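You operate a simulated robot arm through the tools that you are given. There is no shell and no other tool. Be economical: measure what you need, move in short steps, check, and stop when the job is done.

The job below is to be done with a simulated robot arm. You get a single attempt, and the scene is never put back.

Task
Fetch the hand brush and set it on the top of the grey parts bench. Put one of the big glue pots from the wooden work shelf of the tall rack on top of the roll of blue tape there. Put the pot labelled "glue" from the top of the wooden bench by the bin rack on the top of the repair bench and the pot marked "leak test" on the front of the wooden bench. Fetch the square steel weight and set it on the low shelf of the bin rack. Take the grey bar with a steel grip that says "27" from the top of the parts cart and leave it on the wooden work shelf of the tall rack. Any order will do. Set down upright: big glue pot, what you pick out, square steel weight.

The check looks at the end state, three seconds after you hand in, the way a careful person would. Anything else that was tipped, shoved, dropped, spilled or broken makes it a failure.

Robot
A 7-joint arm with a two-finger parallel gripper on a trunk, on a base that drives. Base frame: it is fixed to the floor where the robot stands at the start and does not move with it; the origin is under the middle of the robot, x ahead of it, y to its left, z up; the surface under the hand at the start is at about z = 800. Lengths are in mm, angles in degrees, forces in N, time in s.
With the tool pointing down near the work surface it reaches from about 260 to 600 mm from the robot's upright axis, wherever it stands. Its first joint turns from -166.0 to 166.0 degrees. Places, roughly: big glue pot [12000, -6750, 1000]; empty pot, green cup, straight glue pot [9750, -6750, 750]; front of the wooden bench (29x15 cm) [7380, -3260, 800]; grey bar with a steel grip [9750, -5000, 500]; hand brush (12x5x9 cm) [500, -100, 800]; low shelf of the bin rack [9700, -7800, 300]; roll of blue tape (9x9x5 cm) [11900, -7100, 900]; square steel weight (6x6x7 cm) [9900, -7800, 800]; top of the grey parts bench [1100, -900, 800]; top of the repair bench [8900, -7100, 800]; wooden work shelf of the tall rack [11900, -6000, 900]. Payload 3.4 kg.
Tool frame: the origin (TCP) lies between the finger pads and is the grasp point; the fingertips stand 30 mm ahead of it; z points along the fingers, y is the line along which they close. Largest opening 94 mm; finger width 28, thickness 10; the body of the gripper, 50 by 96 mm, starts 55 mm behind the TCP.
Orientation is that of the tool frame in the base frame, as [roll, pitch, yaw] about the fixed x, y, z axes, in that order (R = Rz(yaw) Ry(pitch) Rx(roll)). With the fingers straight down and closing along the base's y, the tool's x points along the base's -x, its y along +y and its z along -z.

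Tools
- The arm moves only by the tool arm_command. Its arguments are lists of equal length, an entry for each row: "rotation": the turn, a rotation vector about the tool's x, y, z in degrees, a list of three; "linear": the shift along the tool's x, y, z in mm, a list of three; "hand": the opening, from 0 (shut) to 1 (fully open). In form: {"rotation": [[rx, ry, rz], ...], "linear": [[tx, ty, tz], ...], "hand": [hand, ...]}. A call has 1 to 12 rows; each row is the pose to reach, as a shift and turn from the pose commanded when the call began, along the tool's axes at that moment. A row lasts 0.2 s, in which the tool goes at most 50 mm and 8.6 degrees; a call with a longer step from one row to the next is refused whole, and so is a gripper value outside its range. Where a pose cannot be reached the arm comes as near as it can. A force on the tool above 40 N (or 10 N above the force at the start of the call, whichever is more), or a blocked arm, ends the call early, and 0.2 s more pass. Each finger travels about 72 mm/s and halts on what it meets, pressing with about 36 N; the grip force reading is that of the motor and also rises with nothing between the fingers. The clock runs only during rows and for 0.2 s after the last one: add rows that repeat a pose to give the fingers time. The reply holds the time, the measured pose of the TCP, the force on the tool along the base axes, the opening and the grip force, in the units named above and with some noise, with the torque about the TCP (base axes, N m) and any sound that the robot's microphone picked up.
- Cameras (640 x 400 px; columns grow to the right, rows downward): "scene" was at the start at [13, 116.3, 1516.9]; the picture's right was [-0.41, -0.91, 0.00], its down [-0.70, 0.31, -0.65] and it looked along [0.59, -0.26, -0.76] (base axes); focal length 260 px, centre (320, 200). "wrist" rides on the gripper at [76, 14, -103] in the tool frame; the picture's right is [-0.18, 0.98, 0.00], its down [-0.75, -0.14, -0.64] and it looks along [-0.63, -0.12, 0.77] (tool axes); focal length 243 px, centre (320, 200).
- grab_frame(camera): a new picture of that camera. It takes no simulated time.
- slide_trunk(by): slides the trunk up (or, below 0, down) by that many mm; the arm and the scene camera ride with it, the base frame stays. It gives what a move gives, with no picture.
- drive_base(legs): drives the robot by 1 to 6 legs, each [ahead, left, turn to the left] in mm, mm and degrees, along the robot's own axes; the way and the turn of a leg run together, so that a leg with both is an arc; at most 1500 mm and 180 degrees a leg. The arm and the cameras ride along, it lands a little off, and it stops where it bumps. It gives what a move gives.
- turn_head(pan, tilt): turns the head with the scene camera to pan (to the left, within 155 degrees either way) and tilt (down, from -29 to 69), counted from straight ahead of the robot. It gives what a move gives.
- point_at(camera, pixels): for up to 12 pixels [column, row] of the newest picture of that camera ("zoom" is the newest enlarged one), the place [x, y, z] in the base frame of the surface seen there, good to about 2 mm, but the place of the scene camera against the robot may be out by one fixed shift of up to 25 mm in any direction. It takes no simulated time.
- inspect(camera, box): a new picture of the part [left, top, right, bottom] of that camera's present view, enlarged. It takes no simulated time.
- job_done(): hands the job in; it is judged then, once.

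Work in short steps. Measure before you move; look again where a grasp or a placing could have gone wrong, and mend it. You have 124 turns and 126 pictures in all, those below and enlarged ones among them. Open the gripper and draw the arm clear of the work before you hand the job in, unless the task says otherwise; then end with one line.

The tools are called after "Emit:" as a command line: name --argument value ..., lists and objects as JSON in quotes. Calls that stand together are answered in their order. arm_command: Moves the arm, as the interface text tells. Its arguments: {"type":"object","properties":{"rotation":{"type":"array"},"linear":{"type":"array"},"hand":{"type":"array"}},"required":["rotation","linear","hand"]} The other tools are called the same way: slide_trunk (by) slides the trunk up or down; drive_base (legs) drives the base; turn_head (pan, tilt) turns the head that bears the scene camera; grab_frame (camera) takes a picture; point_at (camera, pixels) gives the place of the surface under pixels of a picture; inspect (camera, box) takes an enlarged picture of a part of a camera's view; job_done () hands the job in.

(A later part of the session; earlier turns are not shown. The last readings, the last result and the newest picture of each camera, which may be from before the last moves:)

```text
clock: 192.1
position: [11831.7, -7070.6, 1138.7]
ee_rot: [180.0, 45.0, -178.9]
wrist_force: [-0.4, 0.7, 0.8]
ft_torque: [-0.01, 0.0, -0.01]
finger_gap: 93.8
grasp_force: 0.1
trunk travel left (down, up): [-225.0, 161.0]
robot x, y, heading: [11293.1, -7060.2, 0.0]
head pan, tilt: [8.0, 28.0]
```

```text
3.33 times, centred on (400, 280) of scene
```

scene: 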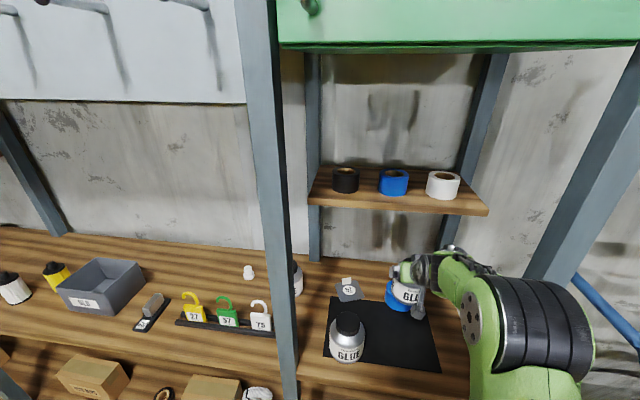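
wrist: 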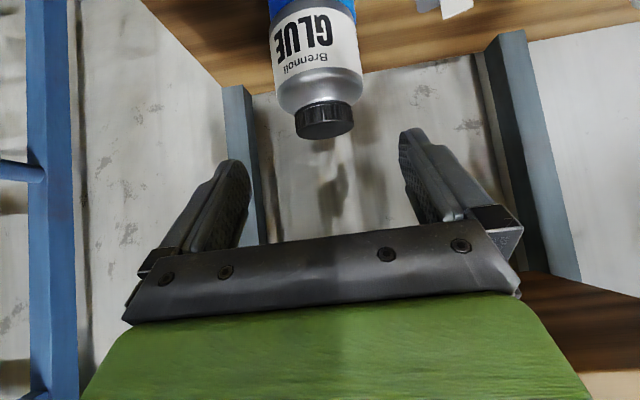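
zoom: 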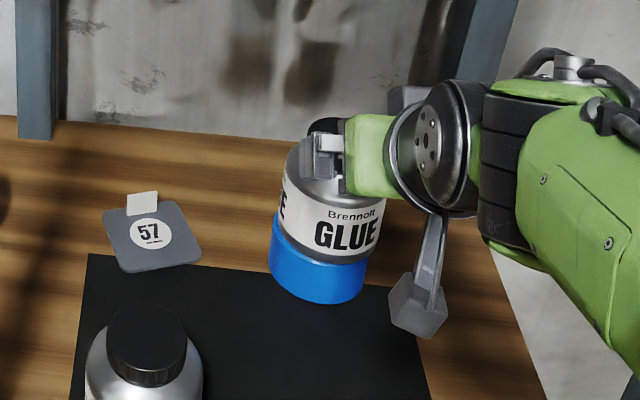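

The pot stands upright on the tape. I back out 700 mm, return the hand to vertical, turn round toward the bench and bin rack, and look.

Emit:
drive_base --legs '[[-700, 0, 0]]'

Emit:
arm_command --rotation '[[0, 8, 0], [0, 16, 0], [0, 24, 0], [0, 32, 0], [0, 40, 0], [0, 45, 0], [0, 45, 0]]' --linear '[[10, 0, -10], [20, 0, -20], [30, 0, -40], [40, 0, -60], [50, 0, -75], [50, 0, -90], [50, 0, -90]]' --hand '[1, 1, 1, 1, 1, 1, 1]'

Emit:
drive_base --legs '[[0, 0, 180]]'

Emit:
turn_head --pan 20 --tilt 32

Emit:
grab_frame --camera "scene"

```text
clock: 195.9
position: [11133.1, -7070.5, 1139.7]
ee_rot: [180.0, 45.0, -178.7]
wrist_force: [0.1, 0.1, 0.3]
ft_torque: [-0.01, -0.01, 0.04]
finger_gap: 94.4
grasp_force: 0.1
trunk travel left (down, up): [-225.0, 161.0]
robot x, y, heading: [10594.1, -7058.3, -0.0]
head pan, tilt: [8.0, 28.0]
```

```text
clock: 197.6
position: [11034.4, -7071.7, 1166.3]
ee_rot: [-180.0, -0.1, -178.8]
wrist_force: [0.5, -0.5, -0.2]
ft_torque: [0.02, -0.01, 0.01]
finger_gap: 94.0
grasp_force: 0.1
trunk travel left (down, up): [-225.0, 161.0]
robot x, y, heading: [10592.7, -7060.4, 0.0]
head pan, tilt: [8.0, 28.0]
```

```text
clock: 205.3
position: [10153.1, -7054.1, 1166.3]
ee_rot: [-179.9, -0.1, 1.8]
wrist_force: [0.2, 0.3, -0.1]
ft_torque: [0.03, 0.03, 0.01]
finger_gap: 94.2
grasp_force: 0.0
trunk travel left (down, up): [-225.0, 161.0]
robot x, y, heading: [10591.0, -7060.8, -179.4]
head pan, tilt: [8.0, 28.0]
```

```text
clock: 206.1
position: [10152.9, -7053.9, 1167.4]
ee_rot: [-179.9, 0.1, 1.8]
wrist_force: [-0.4, -0.6, -0.3]
ft_torque: [-0.01, 0.0, -0.02]
finger_gap: 93.7
grasp_force: 0.0
trunk travel left (down, up): [-225.0, 161.0]
robot x, y, heading: [10592.6, -7056.2, -179.4]
head pan, tilt: [20.0, 32.0]
```

```text
64 pictures are left
```

scene: 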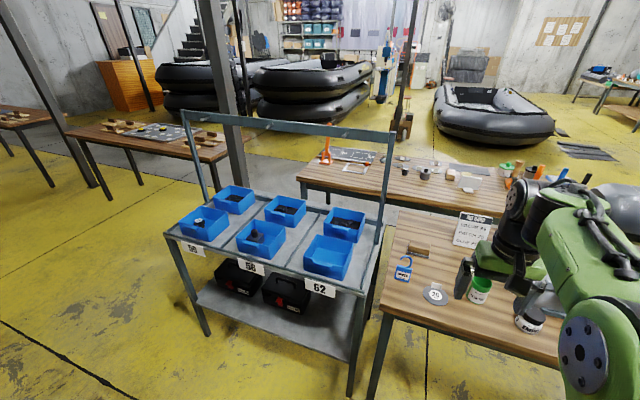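

The bin rack is at left with six blue bins. I enlarge the bins and the bench.

Emit:
inspect --camera "scene" --box '[160, 170, 380, 310]'

Emit:
inspect --camera "scene" --box '[370, 190, 580, 340]'

Emit:
point_at --camera "scene" --pixels '[[200, 222], [258, 237], [180, 232], [350, 290], [280, 250], [230, 300], [340, 350], [350, 390], [385, 300], [300, 120], [205, 335], [287, 295]]'

```text
2.86 times, centred on (270, 240) of scene
```

zoom: 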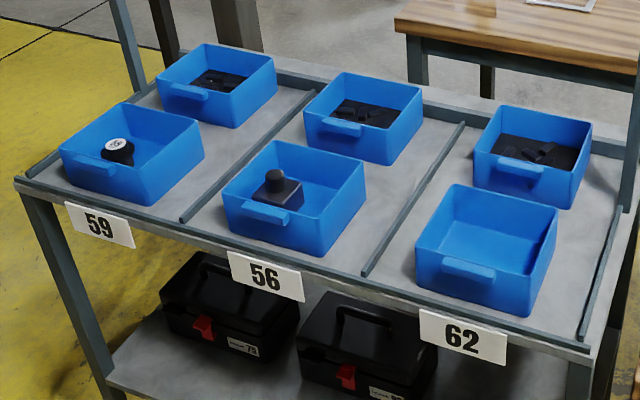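

```text
2.67 times, centred on (475, 265) of scene
```

zoom: 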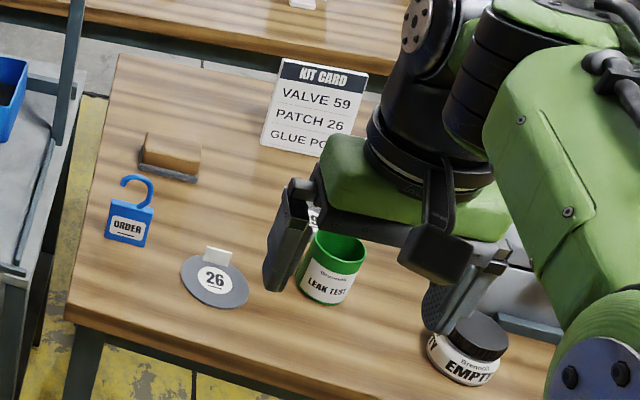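

```text
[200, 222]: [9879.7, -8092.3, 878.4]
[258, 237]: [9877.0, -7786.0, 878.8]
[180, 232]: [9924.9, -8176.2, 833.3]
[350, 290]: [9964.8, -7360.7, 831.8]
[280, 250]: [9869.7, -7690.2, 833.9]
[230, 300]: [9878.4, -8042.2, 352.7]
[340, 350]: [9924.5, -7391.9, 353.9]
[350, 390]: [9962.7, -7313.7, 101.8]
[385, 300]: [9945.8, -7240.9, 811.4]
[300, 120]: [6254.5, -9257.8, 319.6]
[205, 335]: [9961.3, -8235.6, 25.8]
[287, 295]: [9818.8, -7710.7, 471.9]
```

The weight (dark block with a knob) stands in bin 56 at about (9877,−7786), knob top ≈868. I move in front of it to measure.

Emit:
drive_base --legs '[[0, 730, 0], [130, 0, -0.6]]'

Emit:
turn_head --pan 18 --tilt 48

Emit:
grab_frame --camera "scene"

Emit:
grab_frame --camera "wrist"

```text
clock: 210.9
position: [10032.0, -7785.3, 1165.0]
ee_rot: [-179.9, -0.1, 1.6]
wrist_force: [0.1, 0.7, -0.2]
ft_torque: [0.0, -0.03, 0.02]
finger_gap: 94.0
grasp_force: 0.0
trunk travel left (down, up): [-225.0, 161.0]
robot x, y, heading: [10474.8, -7794.8, -179.3]
head pan, tilt: [20.0, 32.0]
```

```text
clock: 211.7
position: [10033.9, -7786.1, 1166.7]
ee_rot: [179.9, -0.1, 1.6]
wrist_force: [0.0, 0.7, -0.5]
ft_torque: [0.01, 0.0, 0.03]
finger_gap: 93.9
grasp_force: 0.1
trunk travel left (down, up): [-225.0, 161.0]
robot x, y, heading: [10473.5, -7793.7, -179.3]
head pan, tilt: [18.0, 48.0]
```

```text
61 pictures are left
```

scene: 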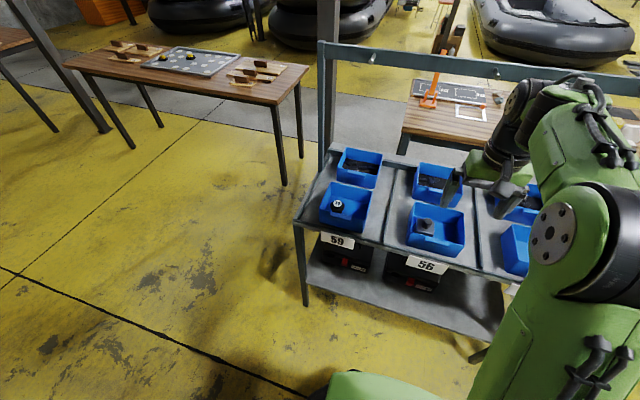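

```text
60 pictures are left
```

wrist: 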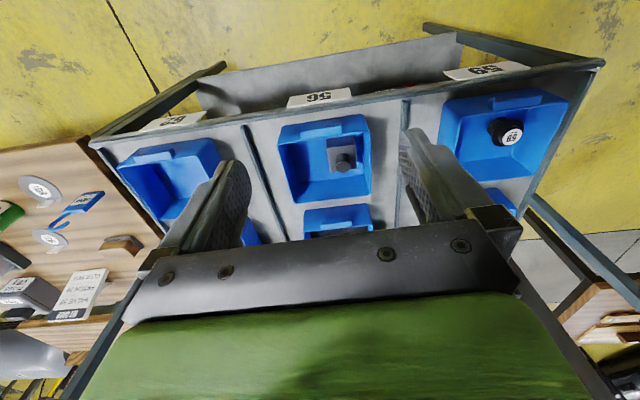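

I enlarge bin 56 in the wrist view.

Emit:
inspect --camera "wrist" --box '[265, 80, 385, 215]'

Emit:
point_at --camera "wrist" --pixels '[[345, 162], [328, 137], [353, 137], [333, 155], [355, 170], [280, 140], [368, 120], [283, 130], [370, 185], [296, 202], [300, 160], [320, 133]]'

```text
2.96 times, centred on (325, 148) of wrist
```

zoom: 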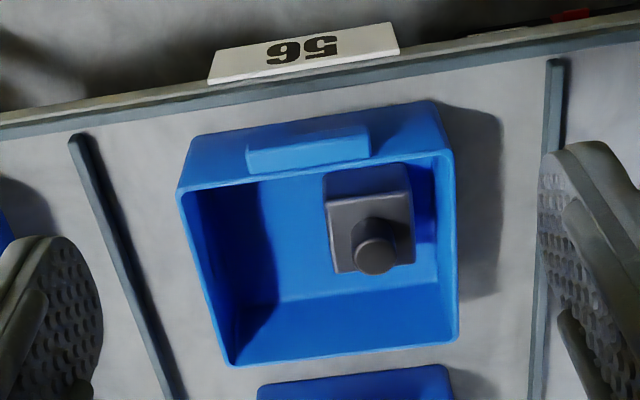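

```text
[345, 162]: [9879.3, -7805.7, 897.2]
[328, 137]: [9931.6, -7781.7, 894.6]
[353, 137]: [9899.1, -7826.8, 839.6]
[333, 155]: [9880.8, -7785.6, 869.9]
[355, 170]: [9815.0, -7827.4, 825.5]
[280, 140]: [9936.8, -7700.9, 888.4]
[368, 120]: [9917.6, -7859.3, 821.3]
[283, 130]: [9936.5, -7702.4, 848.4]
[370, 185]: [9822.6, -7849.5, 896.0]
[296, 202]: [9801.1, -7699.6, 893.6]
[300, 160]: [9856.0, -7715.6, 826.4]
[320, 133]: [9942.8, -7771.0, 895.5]
```

The weight: block top ≈870, knob top ≈897; bin rim ≈895. I take block corners and knob edges from the zoom.

Emit:
point_at --camera "zoom" --pixels '[[332, 205], [408, 197], [340, 267], [410, 260], [375, 250], [355, 255], [396, 250], [375, 270], [330, 180], [405, 170], [375, 225], [310, 165]]'

```text
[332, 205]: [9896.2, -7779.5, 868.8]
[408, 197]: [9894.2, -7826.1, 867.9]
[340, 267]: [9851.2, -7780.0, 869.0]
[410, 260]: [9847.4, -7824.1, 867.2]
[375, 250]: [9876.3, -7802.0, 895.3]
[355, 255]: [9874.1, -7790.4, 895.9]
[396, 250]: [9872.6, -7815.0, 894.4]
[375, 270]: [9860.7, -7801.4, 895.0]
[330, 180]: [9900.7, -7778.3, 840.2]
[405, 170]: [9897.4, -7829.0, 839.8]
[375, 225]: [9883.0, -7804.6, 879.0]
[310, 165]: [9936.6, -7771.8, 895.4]
```

I'll grasp the knob (centre 9873,−7803) with a 30° tilted hand so the same pose fits under the upper deck later. I tilt, and move to a hover 100 mm above.

Emit:
arm_command --rotation '[[0, -7.5, 0], [0, -15, 0], [0, -22.5, 0], [0, -30, 0], [0, -30, 0], [0, -30, 0], [0, -30, 0], [0, -30, 0]]' --linear '[[-30, 3, 10], [-60, 6, 30], [-90, 9, 60], [-120, 12, 90], [-148, 13.2, 125], [-148, 13.2, 150], [-148, 13.2, 160], [-148, 13.2, 160]]' --hand '[0.8, 0.6, 0.6, 0.6, 0.6, 0.6, 0.6, 0.6]'

Emit:
grab_frame --camera "wrist"

```text
clock: 213.5
position: [9885.8, -7803.5, 1006.8]
ee_rot: [180.0, 29.9, 1.6]
wrist_force: [0.1, -0.4, -0.5]
ft_torque: [0.0, 0.02, -0.01]
finger_gap: 56.6
grasp_force: 0.1
trunk travel left (down, up): [-225.0, 161.0]
robot x, y, heading: [10475.8, -7792.5, -179.7]
head pan, tilt: [18.0, 48.0]
```

```text
58 pictures are left
```

wrist: 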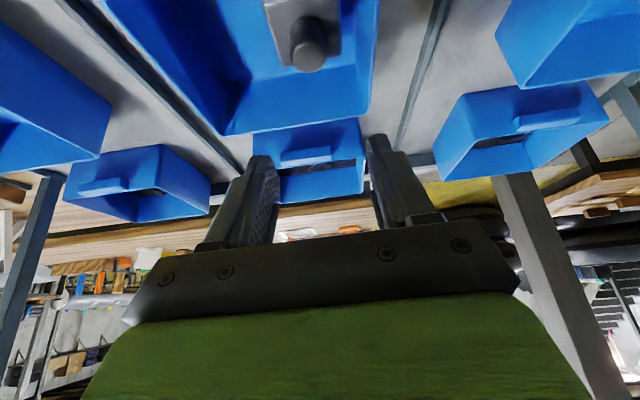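

I verify the knob position from this pose.

Emit:
point_at --camera "wrist" --pixels '[[308, 58], [298, 50], [322, 48], [308, 30], [294, 35], [326, 35], [275, 30], [340, 30], [308, 66]]'

```text
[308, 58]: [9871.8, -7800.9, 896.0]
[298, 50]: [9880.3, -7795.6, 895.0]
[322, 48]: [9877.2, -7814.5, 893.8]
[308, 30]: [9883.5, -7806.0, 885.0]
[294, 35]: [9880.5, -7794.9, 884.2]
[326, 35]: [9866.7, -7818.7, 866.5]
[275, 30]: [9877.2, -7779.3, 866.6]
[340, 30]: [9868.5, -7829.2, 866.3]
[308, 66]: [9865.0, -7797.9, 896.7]
```

Good match. I descend vertically 100 mm and close on the knob.

Emit:
arm_command --rotation '[[0, 0, 0], [0, 0, 0], [0, 0, 0], [0, 0, 0], [0, 0, 0], [0, 0, 0], [0, 0, 0], [0, 0, 0]]' --linear '[[15, 0, 27], [30, 0, 55], [40, 0, 73], [48.3, 0, 87.6], [48.3, 0, 87.6], [48.3, 0, 87.6], [48.3, 0, 87.6], [48.3, 0, 87.6]]' --hand '[0.6, 0.6, 0.6, 0.6, 0.6, 0, 0, 0]'

Emit:
grab_frame --camera "wrist"

```text
clock: 215.3
position: [9884.7, -7801.7, 907.1]
ee_rot: [-179.9, 29.9, 1.6]
wrist_force: [0.0, 2.1, -0.2]
ft_torque: [0.1, 0.05, -0.01]
finger_gap: 27.1
grasp_force: 36.1
trunk travel left (down, up): [-225.0, 161.0]
robot x, y, heading: [10476.5, -7792.6, -179.7]
head pan, tilt: [18.0, 48.0]
```

```text
57 pictures are left
```

wrist: 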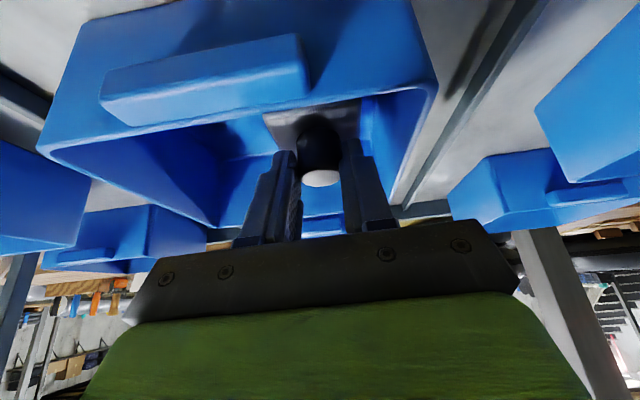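

Gripped at 27 mm. I lift vertically 160 mm and check for slip.

Emit:
arm_command --rotation '[[0, 0, 0], [0, 0, 0], [0, 0, 0], [0, 0, 0], [0, 0, 0], [0, 0, 0]]' --linear '[[-5, 0, -8.7], [-15, 0, -26], [-30, 0, -52], [-50, 0, -86.6], [-72, 0, -125], [-80, 0, -138.6]]' --hand '[0, 0, 0, 0, 0, 0]'

Emit:
grab_frame --camera "wrist"

Emit:
turn_head --pan -8 --tilt 55

Emit:
grab_frame --camera "scene"

```text
clock: 216.7
position: [9882.9, -7802.8, 1064.6]
ee_rot: [-180.0, 29.7, 1.6]
wrist_force: [0.4, -0.6, -10.4]
ft_torque: [0.02, -0.16, 0.0]
finger_gap: 27.3
grasp_force: 36.7
trunk travel left (down, up): [-225.0, 161.0]
robot x, y, heading: [10474.3, -7792.5, -179.6]
head pan, tilt: [18.0, 48.0]
```

```text
56 pictures are left
```

wrist: 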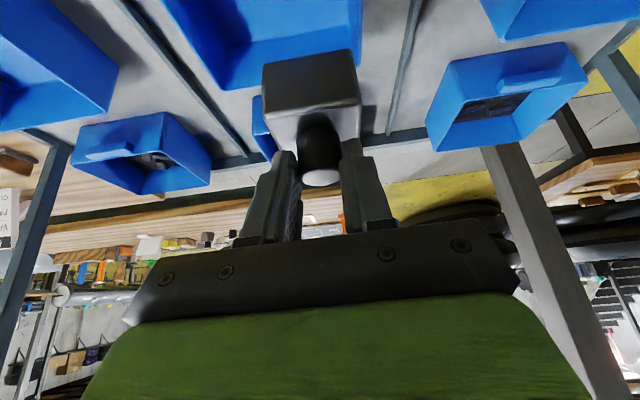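

```text
clock: 217.6
position: [9882.1, -7801.9, 1064.6]
ee_rot: [180.0, 29.7, 1.6]
wrist_force: [-0.6, 0.3, -10.4]
ft_torque: [0.01, -0.15, -0.01]
finger_gap: 27.5
grasp_force: 35.7
trunk travel left (down, up): [-225.0, 161.0]
robot x, y, heading: [10472.7, -7796.2, -179.4]
head pan, tilt: [-8.0, 55.0]
```

```text
55 pictures are left
```

scene: 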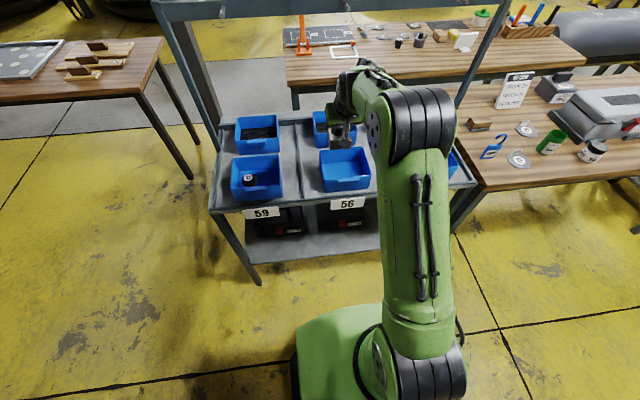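

Weight held steadily (10 N). I back off 320, shift right toward the free right part of the low shelf, lower the trunk fully and look at the shelf.

Emit:
drive_base --legs '[[-330, 0, 0], [0, -340, 0]]'

Emit:
slide_trunk --by -225

Emit:
turn_head --pan 14 --tilt 40

Emit:
grab_frame --camera "scene"

Emit:
grab_frame --camera "wrist"

```text
clock: 221.6
position: [10210.5, -7459.7, 1066.3]
ee_rot: [179.8, 29.8, 1.6]
wrist_force: [0.5, 0.1, -9.9]
ft_torque: [0.04, -0.15, 0.03]
finger_gap: 27.6
grasp_force: 35.8
trunk travel left (down, up): [-225.0, 161.0]
robot x, y, heading: [10804.3, -7450.5, -179.8]
head pan, tilt: [-8.0, 55.0]
```

```text
clock: 224.0
position: [10211.5, -7461.0, 841.3]
ee_rot: [-180.0, 29.7, 1.6]
wrist_force: [-0.7, -0.5, -9.9]
ft_torque: [0.01, -0.15, -0.02]
finger_gap: 27.3
grasp_force: 35.6
trunk travel left (down, up): [0.0, 386.0]
robot x, y, heading: [10802.4, -7451.1, -179.4]
head pan, tilt: [-8.0, 55.0]
```

```text
clock: 224.9
position: [10211.4, -7460.7, 841.4]
ee_rot: [180.0, 29.8, 1.5]
wrist_force: [0.8, 0.9, -10.1]
ft_torque: [-0.02, -0.17, -0.05]
finger_gap: 27.1
grasp_force: 36.4
trunk travel left (down, up): [0.0, 386.0]
robot x, y, heading: [10806.7, -7449.9, -179.7]
head pan, tilt: [14.0, 40.0]
```

```text
54 pictures are left
```

scene: 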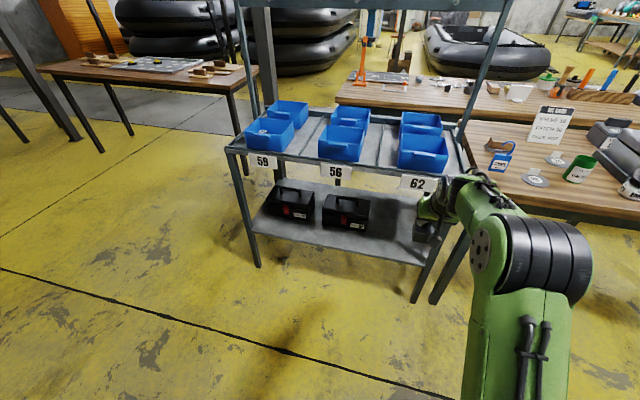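

```text
53 pictures are left
```

wrist: 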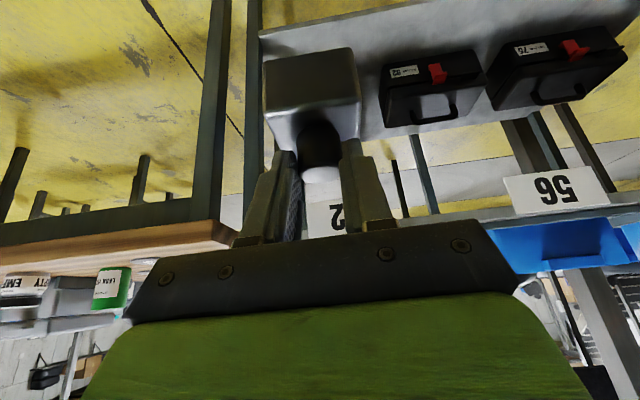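

I measure the low shelf's free right part, the nearer box, the deck edge and the legs.

Emit:
point_at --camera "scene" --pixels '[[385, 225], [420, 262], [380, 255], [345, 245], [370, 205], [368, 225], [420, 192], [418, 295], [395, 210], [325, 226], [400, 180], [330, 163]]'

Emit:
point_at --camera "wrist" --pixels '[[370, 30], [375, 110], [270, 45], [390, 90], [440, 215], [385, 120], [256, 25]]'

```text
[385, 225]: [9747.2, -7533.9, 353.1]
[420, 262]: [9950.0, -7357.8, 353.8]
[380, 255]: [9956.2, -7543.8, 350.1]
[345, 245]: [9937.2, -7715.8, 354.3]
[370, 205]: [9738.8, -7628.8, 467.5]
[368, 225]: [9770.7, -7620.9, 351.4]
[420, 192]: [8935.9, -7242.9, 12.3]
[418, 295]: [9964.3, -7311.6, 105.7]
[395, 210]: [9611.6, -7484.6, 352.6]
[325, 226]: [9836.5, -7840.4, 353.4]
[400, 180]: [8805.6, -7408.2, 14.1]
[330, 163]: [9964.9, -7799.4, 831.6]
```

```text
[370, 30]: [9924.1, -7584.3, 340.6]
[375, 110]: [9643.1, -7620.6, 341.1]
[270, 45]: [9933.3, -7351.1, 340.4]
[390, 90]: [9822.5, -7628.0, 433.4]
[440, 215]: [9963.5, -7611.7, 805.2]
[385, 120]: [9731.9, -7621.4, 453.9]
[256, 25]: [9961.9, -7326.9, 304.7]
```

Free area: x 9600–9955, y −7620…−7330, shelf z 341. I lower the hand in front of the rack (drawing it back a little) to z≈450.

Emit:
arm_command --rotation '[[0, 0, 0], [0, 0, 0], [0, 0, 0], [0, 0, 0], [0, 0, 0], [0, 0, 0], [0, 0, 0], [0, 0, 0], [0, 0, 0], [0, 0, 0], [0, 0, 0]]' --linear '[[30, 0, 28], [60, 0, 56], [90, 0, 84], [120, 0, 112], [150, 0, 140], [180, 0, 168], [210, 0, 196], [240, 0, 224], [270, 0, 252], [299, 0, 278], [299, 0, 278]]' --hand '[0, 0, 0, 0, 0, 0, 0, 0, 0, 0, 0]'

Emit:
grab_frame --camera "scene"

```text
clock: 227.3
position: [10333.2, -7458.4, 449.8]
ee_rot: [-180.0, 29.9, 1.6]
wrist_force: [-0.1, -0.1, -10.9]
ft_torque: [0.0, -0.15, 0.0]
finger_gap: 27.2
grasp_force: 35.9
trunk travel left (down, up): [0.0, 386.0]
robot x, y, heading: [10806.0, -7449.3, -179.2]
head pan, tilt: [14.0, 40.0]
```

```text
52 pictures are left
```

scene: 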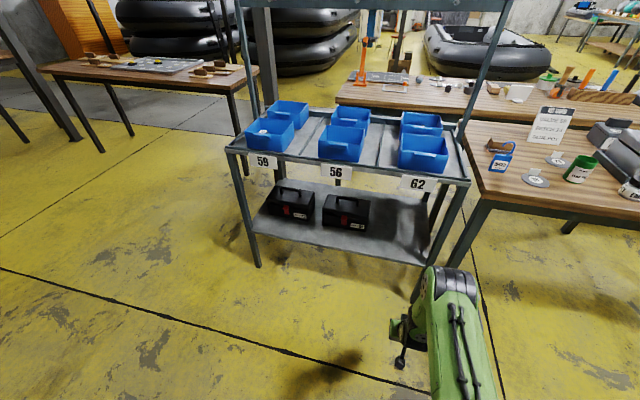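

I check how high and how far forward the wrist/forearm is, relative to the deck edge.

Emit:
point_at --camera "scene" --pixels '[[450, 272], [430, 280], [470, 275], [460, 320], [402, 330], [415, 310], [436, 268]]'

Emit:
grab_frame --camera "wrist"

```text
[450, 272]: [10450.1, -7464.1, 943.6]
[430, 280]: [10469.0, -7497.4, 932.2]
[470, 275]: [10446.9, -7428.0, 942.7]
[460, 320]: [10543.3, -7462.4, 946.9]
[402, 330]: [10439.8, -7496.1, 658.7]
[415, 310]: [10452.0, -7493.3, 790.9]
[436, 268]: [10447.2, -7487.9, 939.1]
```

```text
51 pictures are left
```

wrist: 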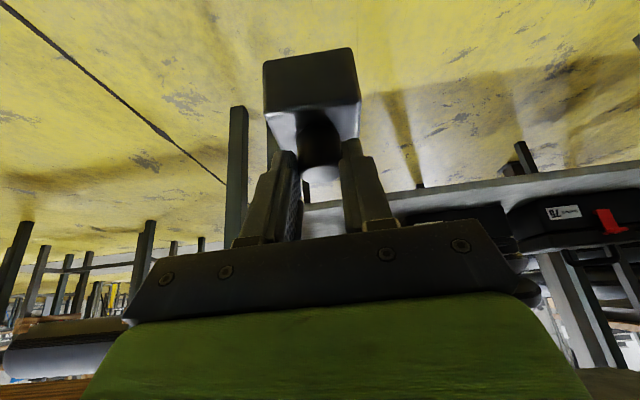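

The forearm's leading edge is about 115 mm behind the TCP at deck height, leaving ~60 mm clearance to the deck edge. I drive 380 forward and check.

Emit:
drive_base --legs '[[380, 0, 0]]'

Emit:
grab_frame --camera "scene"

Emit:
grab_frame --camera "wrist"

```text
clock: 229.7
position: [9951.8, -7462.5, 450.4]
ee_rot: [-180.0, 29.7, 1.8]
wrist_force: [-0.4, -0.2, -10.4]
ft_torque: [-0.01, -0.12, 0.0]
finger_gap: 27.4
grasp_force: 36.2
trunk travel left (down, up): [0.0, 386.0]
robot x, y, heading: [10423.8, -7456.5, -179.5]
head pan, tilt: [14.0, 40.0]
```

```text
50 pictures are left
```

scene: 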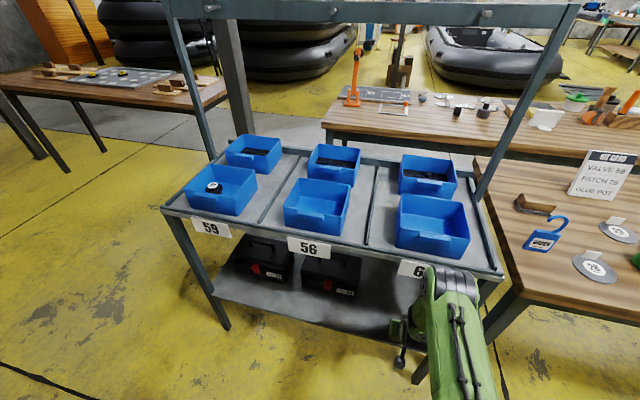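

```text
49 pictures are left
```

wrist: 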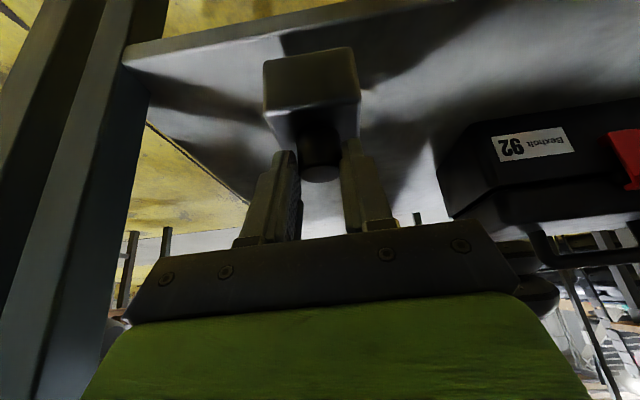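

Clear on all sides. I move 34 mm further in and lower 24 mm with the arm.

Emit:
arm_command --rotation '[[0, 0, 0], [0, 0, 0], [0, 0, 0], [0, 0, 0], [0, 0, 0]]' --linear '[[-14.7, 0, 8.5], [-29.4, 0, 17], [-23.4, 0, 27.4], [-17.4, 0, 37.8], [-17.4, 0, 37.8]]' --hand '[0, 0, 0, 0, 0]'

```text
clock: 230.9
position: [9917.4, -7463.4, 426.5]
ee_rot: [179.9, 29.7, 1.8]
wrist_force: [0.5, 0.4, -10.3]
ft_torque: [0.0, -0.15, 0.04]
finger_gap: 27.3
grasp_force: 36.3
trunk travel left (down, up): [0.0, 386.0]
robot x, y, heading: [10417.3, -7455.6, -179.7]
head pan, tilt: [14.0, 40.0]
```

No contact yet at 426. I lower in 1.5 mm steps.

Emit:
arm_command --rotation '[[0, 0, 0], [0, 0, 0], [0, 0, 0], [0, 0, 0]]' --linear '[[1, 0, 1.7], [1.8, 0, 3], [2.5, 0, 4.3], [2.5, 0, 4.3]]' --hand '[0, 0, 0, 0]'

Emit:
grab_frame --camera "wrist"

```text
clock: 231.9
position: [9917.9, -7463.5, 424.2]
ee_rot: [-180.0, 30.1, 1.7]
wrist_force: [8.2, -0.9, 20.3]
ft_torque: [0.23, -0.48, 0.09]
finger_gap: 27.5
grasp_force: 36.0
trunk travel left (down, up): [0.0, 386.0]
robot x, y, heading: [10418.1, -7457.2, -179.4]
head pan, tilt: [14.0, 40.0]
```

```text
48 pictures are left
```

wrist: 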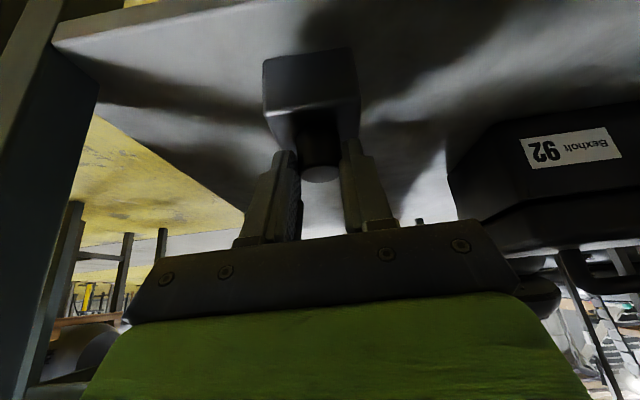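

Contact with 20 N. I ease off, open, and withdraw back-up along the tool axis.

Emit:
arm_command --rotation '[[0, 0, 0], [0, 0, 0], [0, 0, 0], [0, 0, 0], [0, 0, 0], [0, 0, 0], [0, 0, 0]]' --linear '[[-0.5, 0, -1], [-0.5, 0, -1], [-0.5, 0, -1], [-0.5, 0, -1], [-0.5, 0, -15], [-0.5, 0, -40], [-0.5, 0, -60]]' --hand '[0, 0.5, 0.5, 0.5, 0.5, 0.5, 0.5]'

Emit:
drive_base --legs '[[-400, 0, 0]]'

Emit:
grab_frame --camera "scene"

Emit:
grab_frame --camera "wrist"

```text
clock: 233.5
position: [9946.8, -7461.9, 474.8]
ee_rot: [-179.9, 29.9, 1.8]
wrist_force: [0.0, 0.8, -1.4]
ft_torque: [-0.01, 0.0, -0.01]
finger_gap: 47.1
grasp_force: 0.1
trunk travel left (down, up): [0.0, 386.0]
robot x, y, heading: [10424.1, -7455.3, -179.2]
head pan, tilt: [14.0, 40.0]
```

```text
clock: 236.0
position: [10350.8, -7457.2, 474.2]
ee_rot: [-179.9, 29.8, 1.7]
wrist_force: [0.9, 0.4, -0.5]
ft_torque: [0.0, -0.02, -0.04]
finger_gap: 47.1
grasp_force: 0.1
trunk travel left (down, up): [0.0, 386.0]
robot x, y, heading: [10825.0, -7447.9, -179.5]
head pan, tilt: [14.0, 40.0]
```

```text
47 pictures are left
```

scene: 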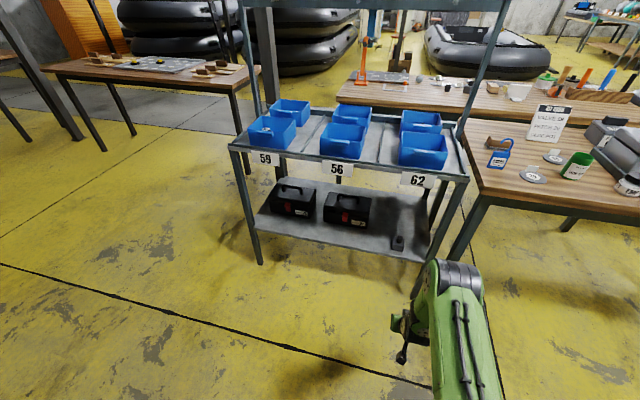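

```text
46 pictures are left
```

wrist: 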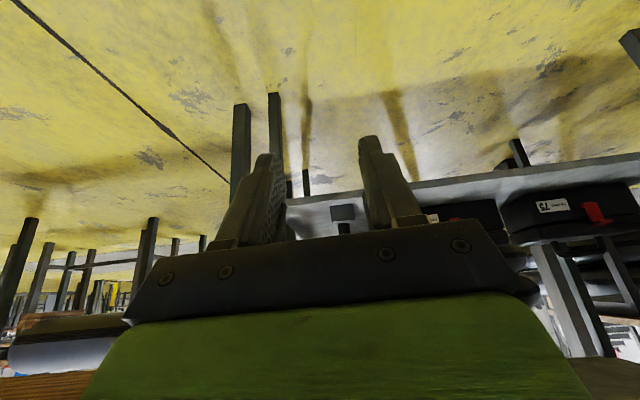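

The weight stands upright on the low shelf at (398,243). Now I raise the trunk, bring the hand back up to vertical, and move in front of the wooden bench.

Emit:
slide_trunk --by 225

Emit:
arm_command --rotation '[[0, 7.5, 0], [0, 15, 0], [0, 22.5, 0], [0, 30, 0], [0, 30, 0], [0, 30, 0], [0, 30, 0], [0, 30, 0], [0, 30, 0], [0, 30, 0]]' --linear '[[-20, 0, -35], [-40, 0, -70], [-60, 0, -105], [-80, 0, -140], [-100, 0, -175], [-120, 0, -210], [-140, 0, -245], [-160, 0, -280], [-180, 0, -315], [-190, 0, -330]]' --hand '[0.7, 1, 1, 1, 1, 1, 1, 1, 1, 1]'

Emit:
drive_base --legs '[[0, -680, 0], [180, 0, 0]]'

Emit:
turn_head --pan 15 --tilt 35

Emit:
grab_frame --camera "scene"

Emit:
grab_frame --camera "wrist"

```text
clock: 238.4
position: [10352.1, -7458.2, 698.0]
ee_rot: [180.0, 30.0, 1.7]
wrist_force: [-0.2, 0.7, -0.3]
ft_torque: [-0.01, 0.01, 0.0]
finger_gap: 47.0
grasp_force: 0.1
trunk travel left (down, up): [-225.0, 161.0]
robot x, y, heading: [10822.3, -7451.1, -179.3]
head pan, tilt: [14.0, 40.0]
```

```text
clock: 240.6
position: [10350.4, -7457.5, 1080.4]
ee_rot: [-180.0, -0.1, 1.7]
wrist_force: [-0.6, 0.0, 0.9]
ft_torque: [-0.01, -0.01, 0.0]
finger_gap: 94.1
grasp_force: 0.0
trunk travel left (down, up): [-225.0, 161.0]
robot x, y, heading: [10825.7, -7448.4, -179.6]
head pan, tilt: [14.0, 40.0]
```

```text
clock: 245.4
position: [10161.2, -6779.7, 1079.8]
ee_rot: [180.0, -0.2, 1.6]
wrist_force: [0.0, 0.0, -1.2]
ft_torque: [-0.03, -0.04, 0.0]
finger_gap: 94.0
grasp_force: 0.1
trunk travel left (down, up): [-225.0, 161.0]
robot x, y, heading: [10636.0, -6772.3, -179.4]
head pan, tilt: [14.0, 40.0]
```

```text
clock: 246.1
position: [10161.6, -6780.1, 1079.2]
ee_rot: [179.9, -0.2, 1.6]
wrist_force: [0.2, 0.1, 0.3]
ft_torque: [-0.01, -0.03, -0.01]
finger_gap: 94.1
grasp_force: 0.1
trunk travel left (down, up): [-225.0, 161.0]
robot x, y, heading: [10635.4, -6773.1, -179.6]
head pan, tilt: [15.0, 35.0]
```

```text
45 pictures are left
```

scene: 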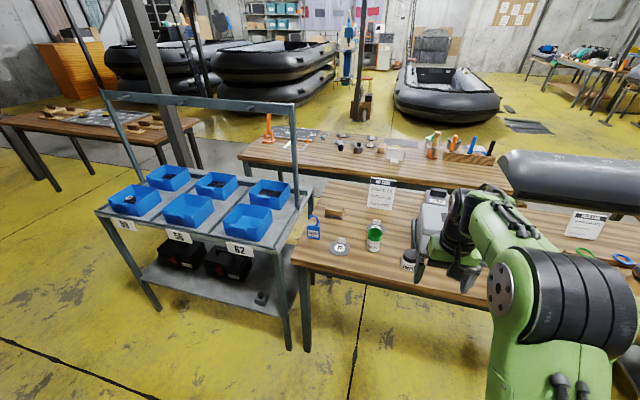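

```text
44 pictures are left
```

wrist: 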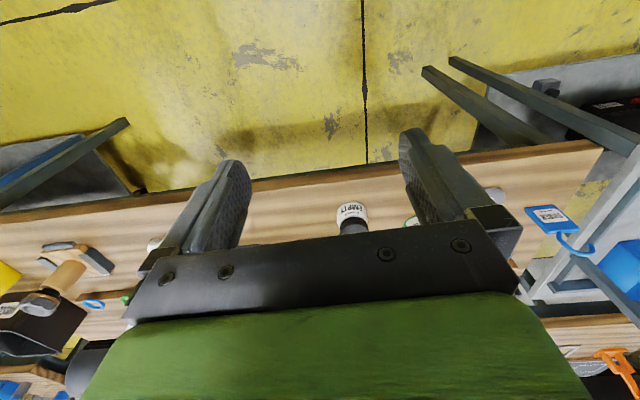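

I see the green pot "LEAK TEST" (374,235) and the EMPTY pot (408,258); the arm hides what is behind. I look to the right of the arm.

Emit:
turn_head --pan -20 --tilt 35

Emit:
grab_frame --camera "scene"

```text
clock: 247.1
position: [10161.9, -6779.8, 1079.3]
ee_rot: [180.0, -0.1, 1.6]
wrist_force: [0.2, -0.7, -0.9]
ft_torque: [0.0, 0.03, 0.01]
finger_gap: 94.1
grasp_force: 0.1
trunk travel left (down, up): [-225.0, 161.0]
robot x, y, heading: [10639.8, -6774.1, -179.7]
head pan, tilt: [-20.0, 35.0]
```

```text
43 pictures are left
```

scene: 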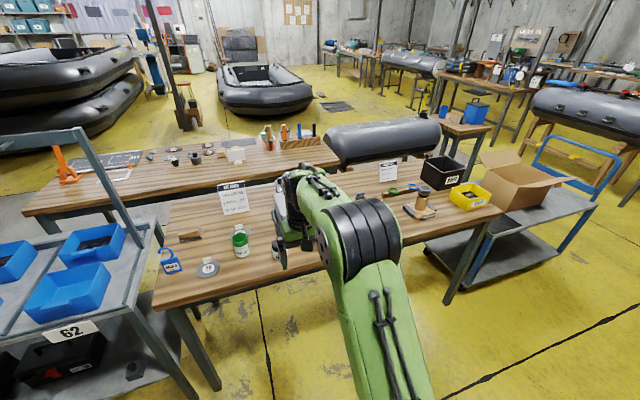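

The glue pot may be hidden by the arm. I strafe right 450 and look left at the bench's middle.

Emit:
drive_base --legs '[[0, -450, 0]]'

Emit:
turn_head --pan 28 --tilt 40

Emit:
grab_frame --camera "scene"

Emit:
inspect --camera "scene" --box '[200, 130, 460, 300]'

```text
clock: 249.8
position: [10157.9, -6331.3, 1079.9]
ee_rot: [180.0, -0.1, 1.7]
wrist_force: [-0.8, 0.8, 0.2]
ft_torque: [0.0, 0.02, 0.04]
finger_gap: 93.9
grasp_force: 0.2
trunk travel left (down, up): [-225.0, 161.0]
robot x, y, heading: [10628.5, -6325.3, -179.3]
head pan, tilt: [-20.0, 35.0]
```

```text
clock: 251.0
position: [10157.0, -6331.4, 1080.0]
ee_rot: [180.0, -0.1, 1.7]
wrist_force: [0.0, -0.1, -0.3]
ft_torque: [0.01, 0.01, -0.01]
finger_gap: 94.1
grasp_force: 0.2
trunk travel left (down, up): [-225.0, 161.0]
robot x, y, heading: [10634.3, -6323.6, -179.3]
head pan, tilt: [28.0, 40.0]
```

```text
42 pictures are left
```

scene: 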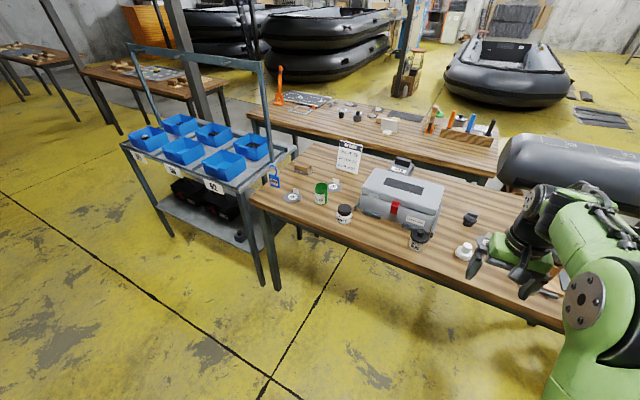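

```text
2.35 times, centred on (330, 215) of scene
```

zoom: 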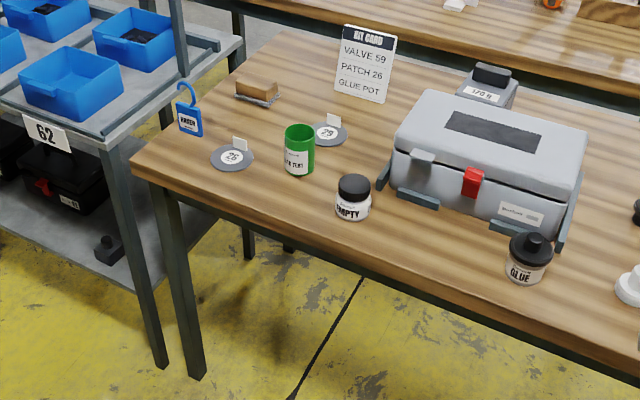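

The GLUE pot is at about (419,240) in the scene, right of the grey toolbox. I measure it and the gap to the repair bench behind.

Emit:
point_at --camera "scene" --pixels '[[419, 236], [415, 246], [430, 270], [340, 190], [480, 180], [495, 175], [400, 150], [300, 120], [320, 186], [390, 95], [500, 140], [344, 213]]'

Emit:
point_at --camera "zoom" --pixels '[[532, 240], [510, 270], [545, 272], [527, 280], [300, 130], [300, 165], [480, 90], [420, 30], [300, 40], [255, 35], [535, 248], [525, 262]]'

```text
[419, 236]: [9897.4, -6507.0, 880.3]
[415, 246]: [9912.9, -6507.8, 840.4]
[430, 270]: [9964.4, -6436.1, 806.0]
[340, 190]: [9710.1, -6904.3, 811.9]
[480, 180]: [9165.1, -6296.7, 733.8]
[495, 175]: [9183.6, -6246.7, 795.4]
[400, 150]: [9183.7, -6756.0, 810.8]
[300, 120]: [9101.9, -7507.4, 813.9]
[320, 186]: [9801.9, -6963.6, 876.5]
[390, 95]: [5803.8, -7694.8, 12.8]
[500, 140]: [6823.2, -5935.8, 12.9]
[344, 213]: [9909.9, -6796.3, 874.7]
```

```text
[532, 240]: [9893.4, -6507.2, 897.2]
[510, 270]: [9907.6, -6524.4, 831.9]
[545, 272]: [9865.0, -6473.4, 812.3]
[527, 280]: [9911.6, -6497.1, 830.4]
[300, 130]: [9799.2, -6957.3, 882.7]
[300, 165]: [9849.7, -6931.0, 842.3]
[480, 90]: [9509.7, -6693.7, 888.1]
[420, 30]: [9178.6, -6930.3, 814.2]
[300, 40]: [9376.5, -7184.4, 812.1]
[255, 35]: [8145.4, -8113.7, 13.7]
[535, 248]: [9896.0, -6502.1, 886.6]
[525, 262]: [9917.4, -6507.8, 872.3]
```

The repair bench's near edge is x≈9185 beyond a narrow gap, so I'll go round to its far side later. First the GLUE pot: centre about (9890,−6505). I bring the hand above it.

Emit:
drive_base --legs '[[0, 175, 0], [230, 0, 0]]'

Emit:
grab_frame --camera "wrist"

```text
clock: 253.8
position: [9926.5, -6509.4, 1079.8]
ee_rot: [179.9, -0.1, 1.8]
wrist_force: [0.1, -1.0, -0.4]
ft_torque: [0.02, -0.02, 0.0]
finger_gap: 93.9
grasp_force: 0.0
trunk travel left (down, up): [-225.0, 161.0]
robot x, y, heading: [10406.9, -6498.3, -179.5]
head pan, tilt: [28.0, 40.0]
```

```text
40 pictures are left
```

wrist: 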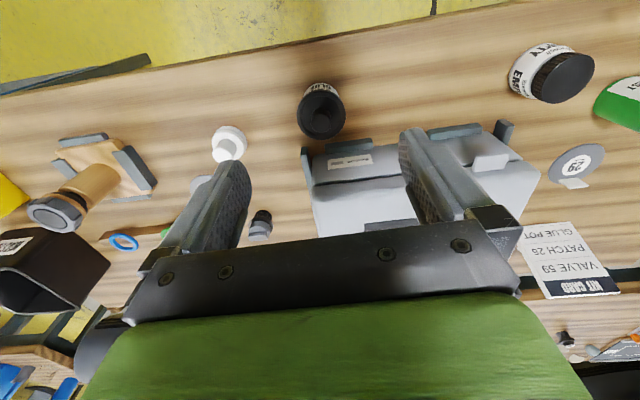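

I measure the glue pot (320,110) and the toolbox next to it.

Emit:
inspect --camera "wrist" --box '[270, 65, 390, 165]'

Emit:
point_at --camera "wrist" --pixels '[[321, 118], [303, 118], [340, 115], [322, 92], [308, 100], [335, 100], [322, 134], [310, 165], [345, 142], [360, 150], [240, 145], [322, 125]]'

```text
4.00 times, centred on (330, 115) of wrist
```

zoom: 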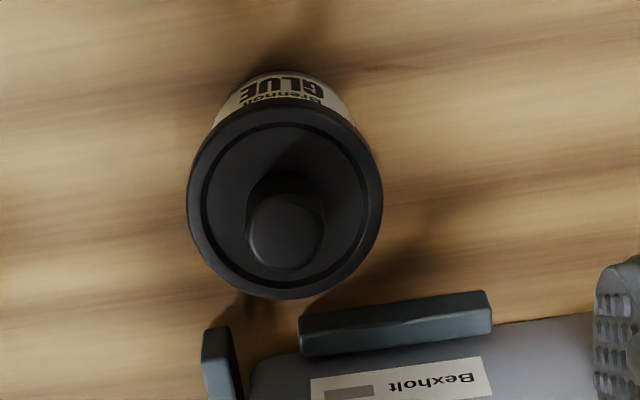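

```text
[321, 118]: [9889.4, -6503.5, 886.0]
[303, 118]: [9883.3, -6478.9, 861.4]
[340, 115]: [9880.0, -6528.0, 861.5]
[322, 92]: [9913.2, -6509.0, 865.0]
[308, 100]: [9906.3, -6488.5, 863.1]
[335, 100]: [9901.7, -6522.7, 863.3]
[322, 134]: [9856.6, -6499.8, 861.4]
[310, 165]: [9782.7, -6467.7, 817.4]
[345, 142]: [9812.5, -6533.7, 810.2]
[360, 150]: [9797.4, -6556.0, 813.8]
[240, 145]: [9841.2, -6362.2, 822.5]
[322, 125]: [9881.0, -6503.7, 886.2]
```

Pot centre (9884,−6503), cap rim at 862, top 886, Ø≈60. I move over it and lower to z≈845 in two stages, then close.

Emit:
arm_command --rotation '[[0, 0, 0], [0, 0, 0], [0, 0, 0], [0, 0, 0], [0, 0, 0], [0, 0, 0], [0, 0, 0]]' --linear '[[-21, -4, 20], [-42, -7.7, 45], [-42, -7.7, 90], [-42, -7.7, 135], [-42, -7.7, 165], [-42, -7.7, 170], [-42, -7.7, 170]]' --hand '[0.9, 0.9, 0.9, 0.9, 0.9, 0.9, 0.9]'

Emit:
grab_frame --camera "wrist"

```text
clock: 255.4
position: [9886.8, -6502.6, 908.7]
ee_rot: [-180.0, -0.1, 1.7]
wrist_force: [-0.5, 0.2, 0.1]
ft_torque: [-0.01, 0.03, 0.0]
finger_gap: 84.5
grasp_force: 0.1
trunk travel left (down, up): [-225.0, 161.0]
robot x, y, heading: [10406.3, -6499.0, -179.5]
head pan, tilt: [28.0, 40.0]
```

```text
38 pictures are left
```

wrist: 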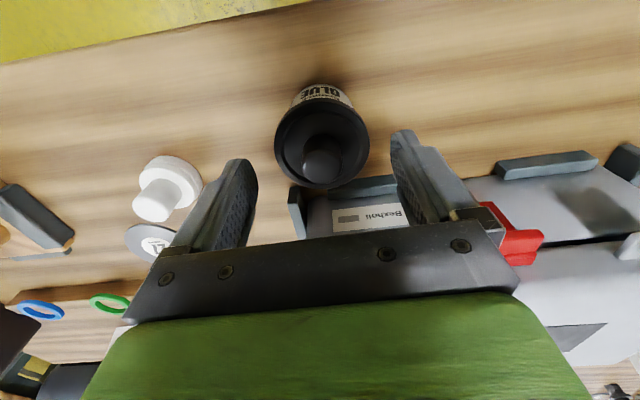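

Aligned. I lower the last 63 mm, close, and lift.

Emit:
arm_command --rotation '[[0, 0, 0], [0, 0, 0], [0, 0, 0], [0, 0, 0], [0, 0, 0], [0, 0, 0], [0, 0, 0]]' --linear '[[2, 0, 25], [2, 0, 48], [2, 0, 63], [2, 0, 63], [2, 0, 63], [2, 0, 63], [2, 0, 63]]' --hand '[0.9, 0.9, 0.9, 0.9, 0, 0, 0]'

Emit:
arm_command --rotation '[[0, 0, 0], [0, 0, 0], [0, 0, 0], [0, 0, 0], [0, 0, 0], [0, 0, 0]]' --linear '[[0, 0, 0], [0, 0, -20], [0, 0, -60], [0, 0, -110], [0, 0, -160], [0, 0, -200]]' --hand '[0, 0, 0, 0, 0, 0]'

Emit:
grab_frame --camera "wrist"

```text
clock: 257.0
position: [9889.2, -6502.2, 847.2]
ee_rot: [180.0, -0.2, 1.7]
wrist_force: [-0.8, -0.2, -0.2]
ft_torque: [0.03, 0.0, 0.0]
finger_gap: 69.6
grasp_force: 36.3
trunk travel left (down, up): [-225.0, 161.0]
robot x, y, heading: [10403.4, -6499.0, -179.2]
head pan, tilt: [28.0, 40.0]
```

```text
clock: 258.4
position: [9889.2, -6501.6, 1047.8]
ee_rot: [-180.0, -0.1, 1.7]
wrist_force: [-0.1, 0.9, -1.9]
ft_torque: [0.01, -0.02, 0.02]
finger_gap: 69.6
grasp_force: 36.1
trunk travel left (down, up): [-225.0, 161.0]
robot x, y, heading: [10408.0, -6497.5, -179.4]
head pan, tilt: [28.0, 40.0]
```

```text
37 pictures are left
```

wrist: 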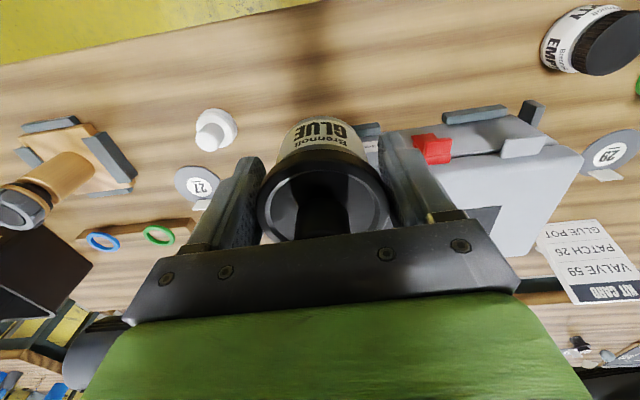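

The GLUE pot is held (70 mm). I drive round: back, north along the aisle past the cart to y≈−4050, then west.

Emit:
drive_base --legs '[[-350, 0, -0.5], [0, -1225, 0], [0, -1225, 0], [1330, 0, 0]]'

Emit:
turn_head --pan 25 --tilt 25

Emit:
grab_frame --camera "scene"

```text
clock: 278.5
position: [8918.0, -4064.3, 1044.9]
ee_rot: [180.0, -0.1, 2.0]
wrist_force: [-1.3, 0.6, -1.7]
ft_torque: [0.03, 0.01, 0.02]
finger_gap: 68.9
grasp_force: 36.0
trunk travel left (down, up): [-225.0, 161.0]
robot x, y, heading: [9435.1, -4058.0, -179.0]
head pan, tilt: [28.0, 40.0]
```

```text
clock: 279.3
position: [8918.4, -4064.2, 1045.5]
ee_rot: [180.0, -0.1, 1.9]
wrist_force: [0.4, -0.6, -1.6]
ft_torque: [-0.03, 0.0, -0.03]
finger_gap: 69.1
grasp_force: 35.8
trunk travel left (down, up): [-225.0, 161.0]
robot x, y, heading: [9433.4, -4060.4, -179.1]
head pan, tilt: [25.0, 25.0]
```

```text
36 pictures are left
```

scene: 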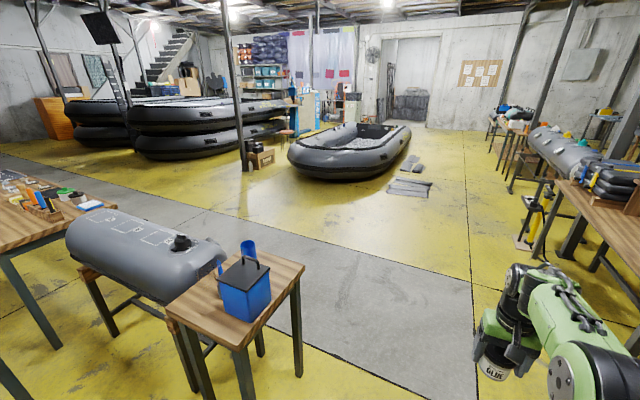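

Open floor ahead. I drive west to x≈8050, turn left, go south to y≈−6600 and look left at the repair bench.

Emit:
drive_base --legs '[[1400, 0, 0], [0, 0, 89], [1300, 0, 0], [1300, 0, 0]]'

Emit:
turn_head --pan 65 --tilt 30

Emit:
grab_frame --camera "scene"

```text
clock: 302.2
position: [8074.7, -7188.2, 1046.3]
ee_rot: [180.0, -0.1, 91.6]
wrist_force: [0.3, -0.9, -2.0]
ft_torque: [-0.02, 0.02, 0.0]
finger_gap: 68.4
grasp_force: 36.3
trunk travel left (down, up): [-225.0, 161.0]
robot x, y, heading: [8074.8, -6674.1, -89.4]
head pan, tilt: [25.0, 25.0]
```

```text
clock: 303.2
position: [8074.5, -7187.4, 1046.6]
ee_rot: [179.9, -0.1, 91.7]
wrist_force: [0.1, 0.2, -1.8]
ft_torque: [0.04, 0.0, 0.0]
finger_gap: 68.5
grasp_force: 36.2
trunk travel left (down, up): [-225.0, 161.0]
robot x, y, heading: [8076.7, -6669.7, -89.5]
head pan, tilt: [65.0, 30.0]
```

```text
35 pictures are left
```

scene: 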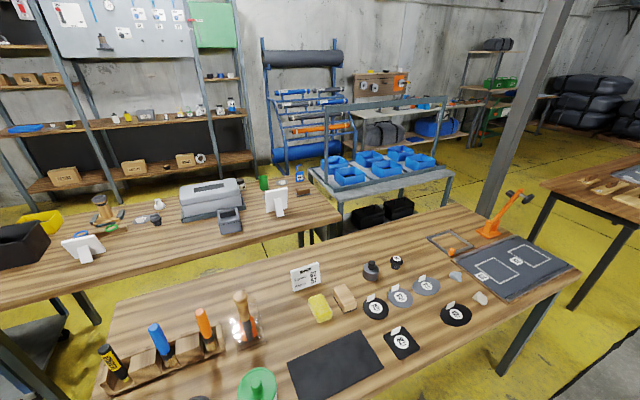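

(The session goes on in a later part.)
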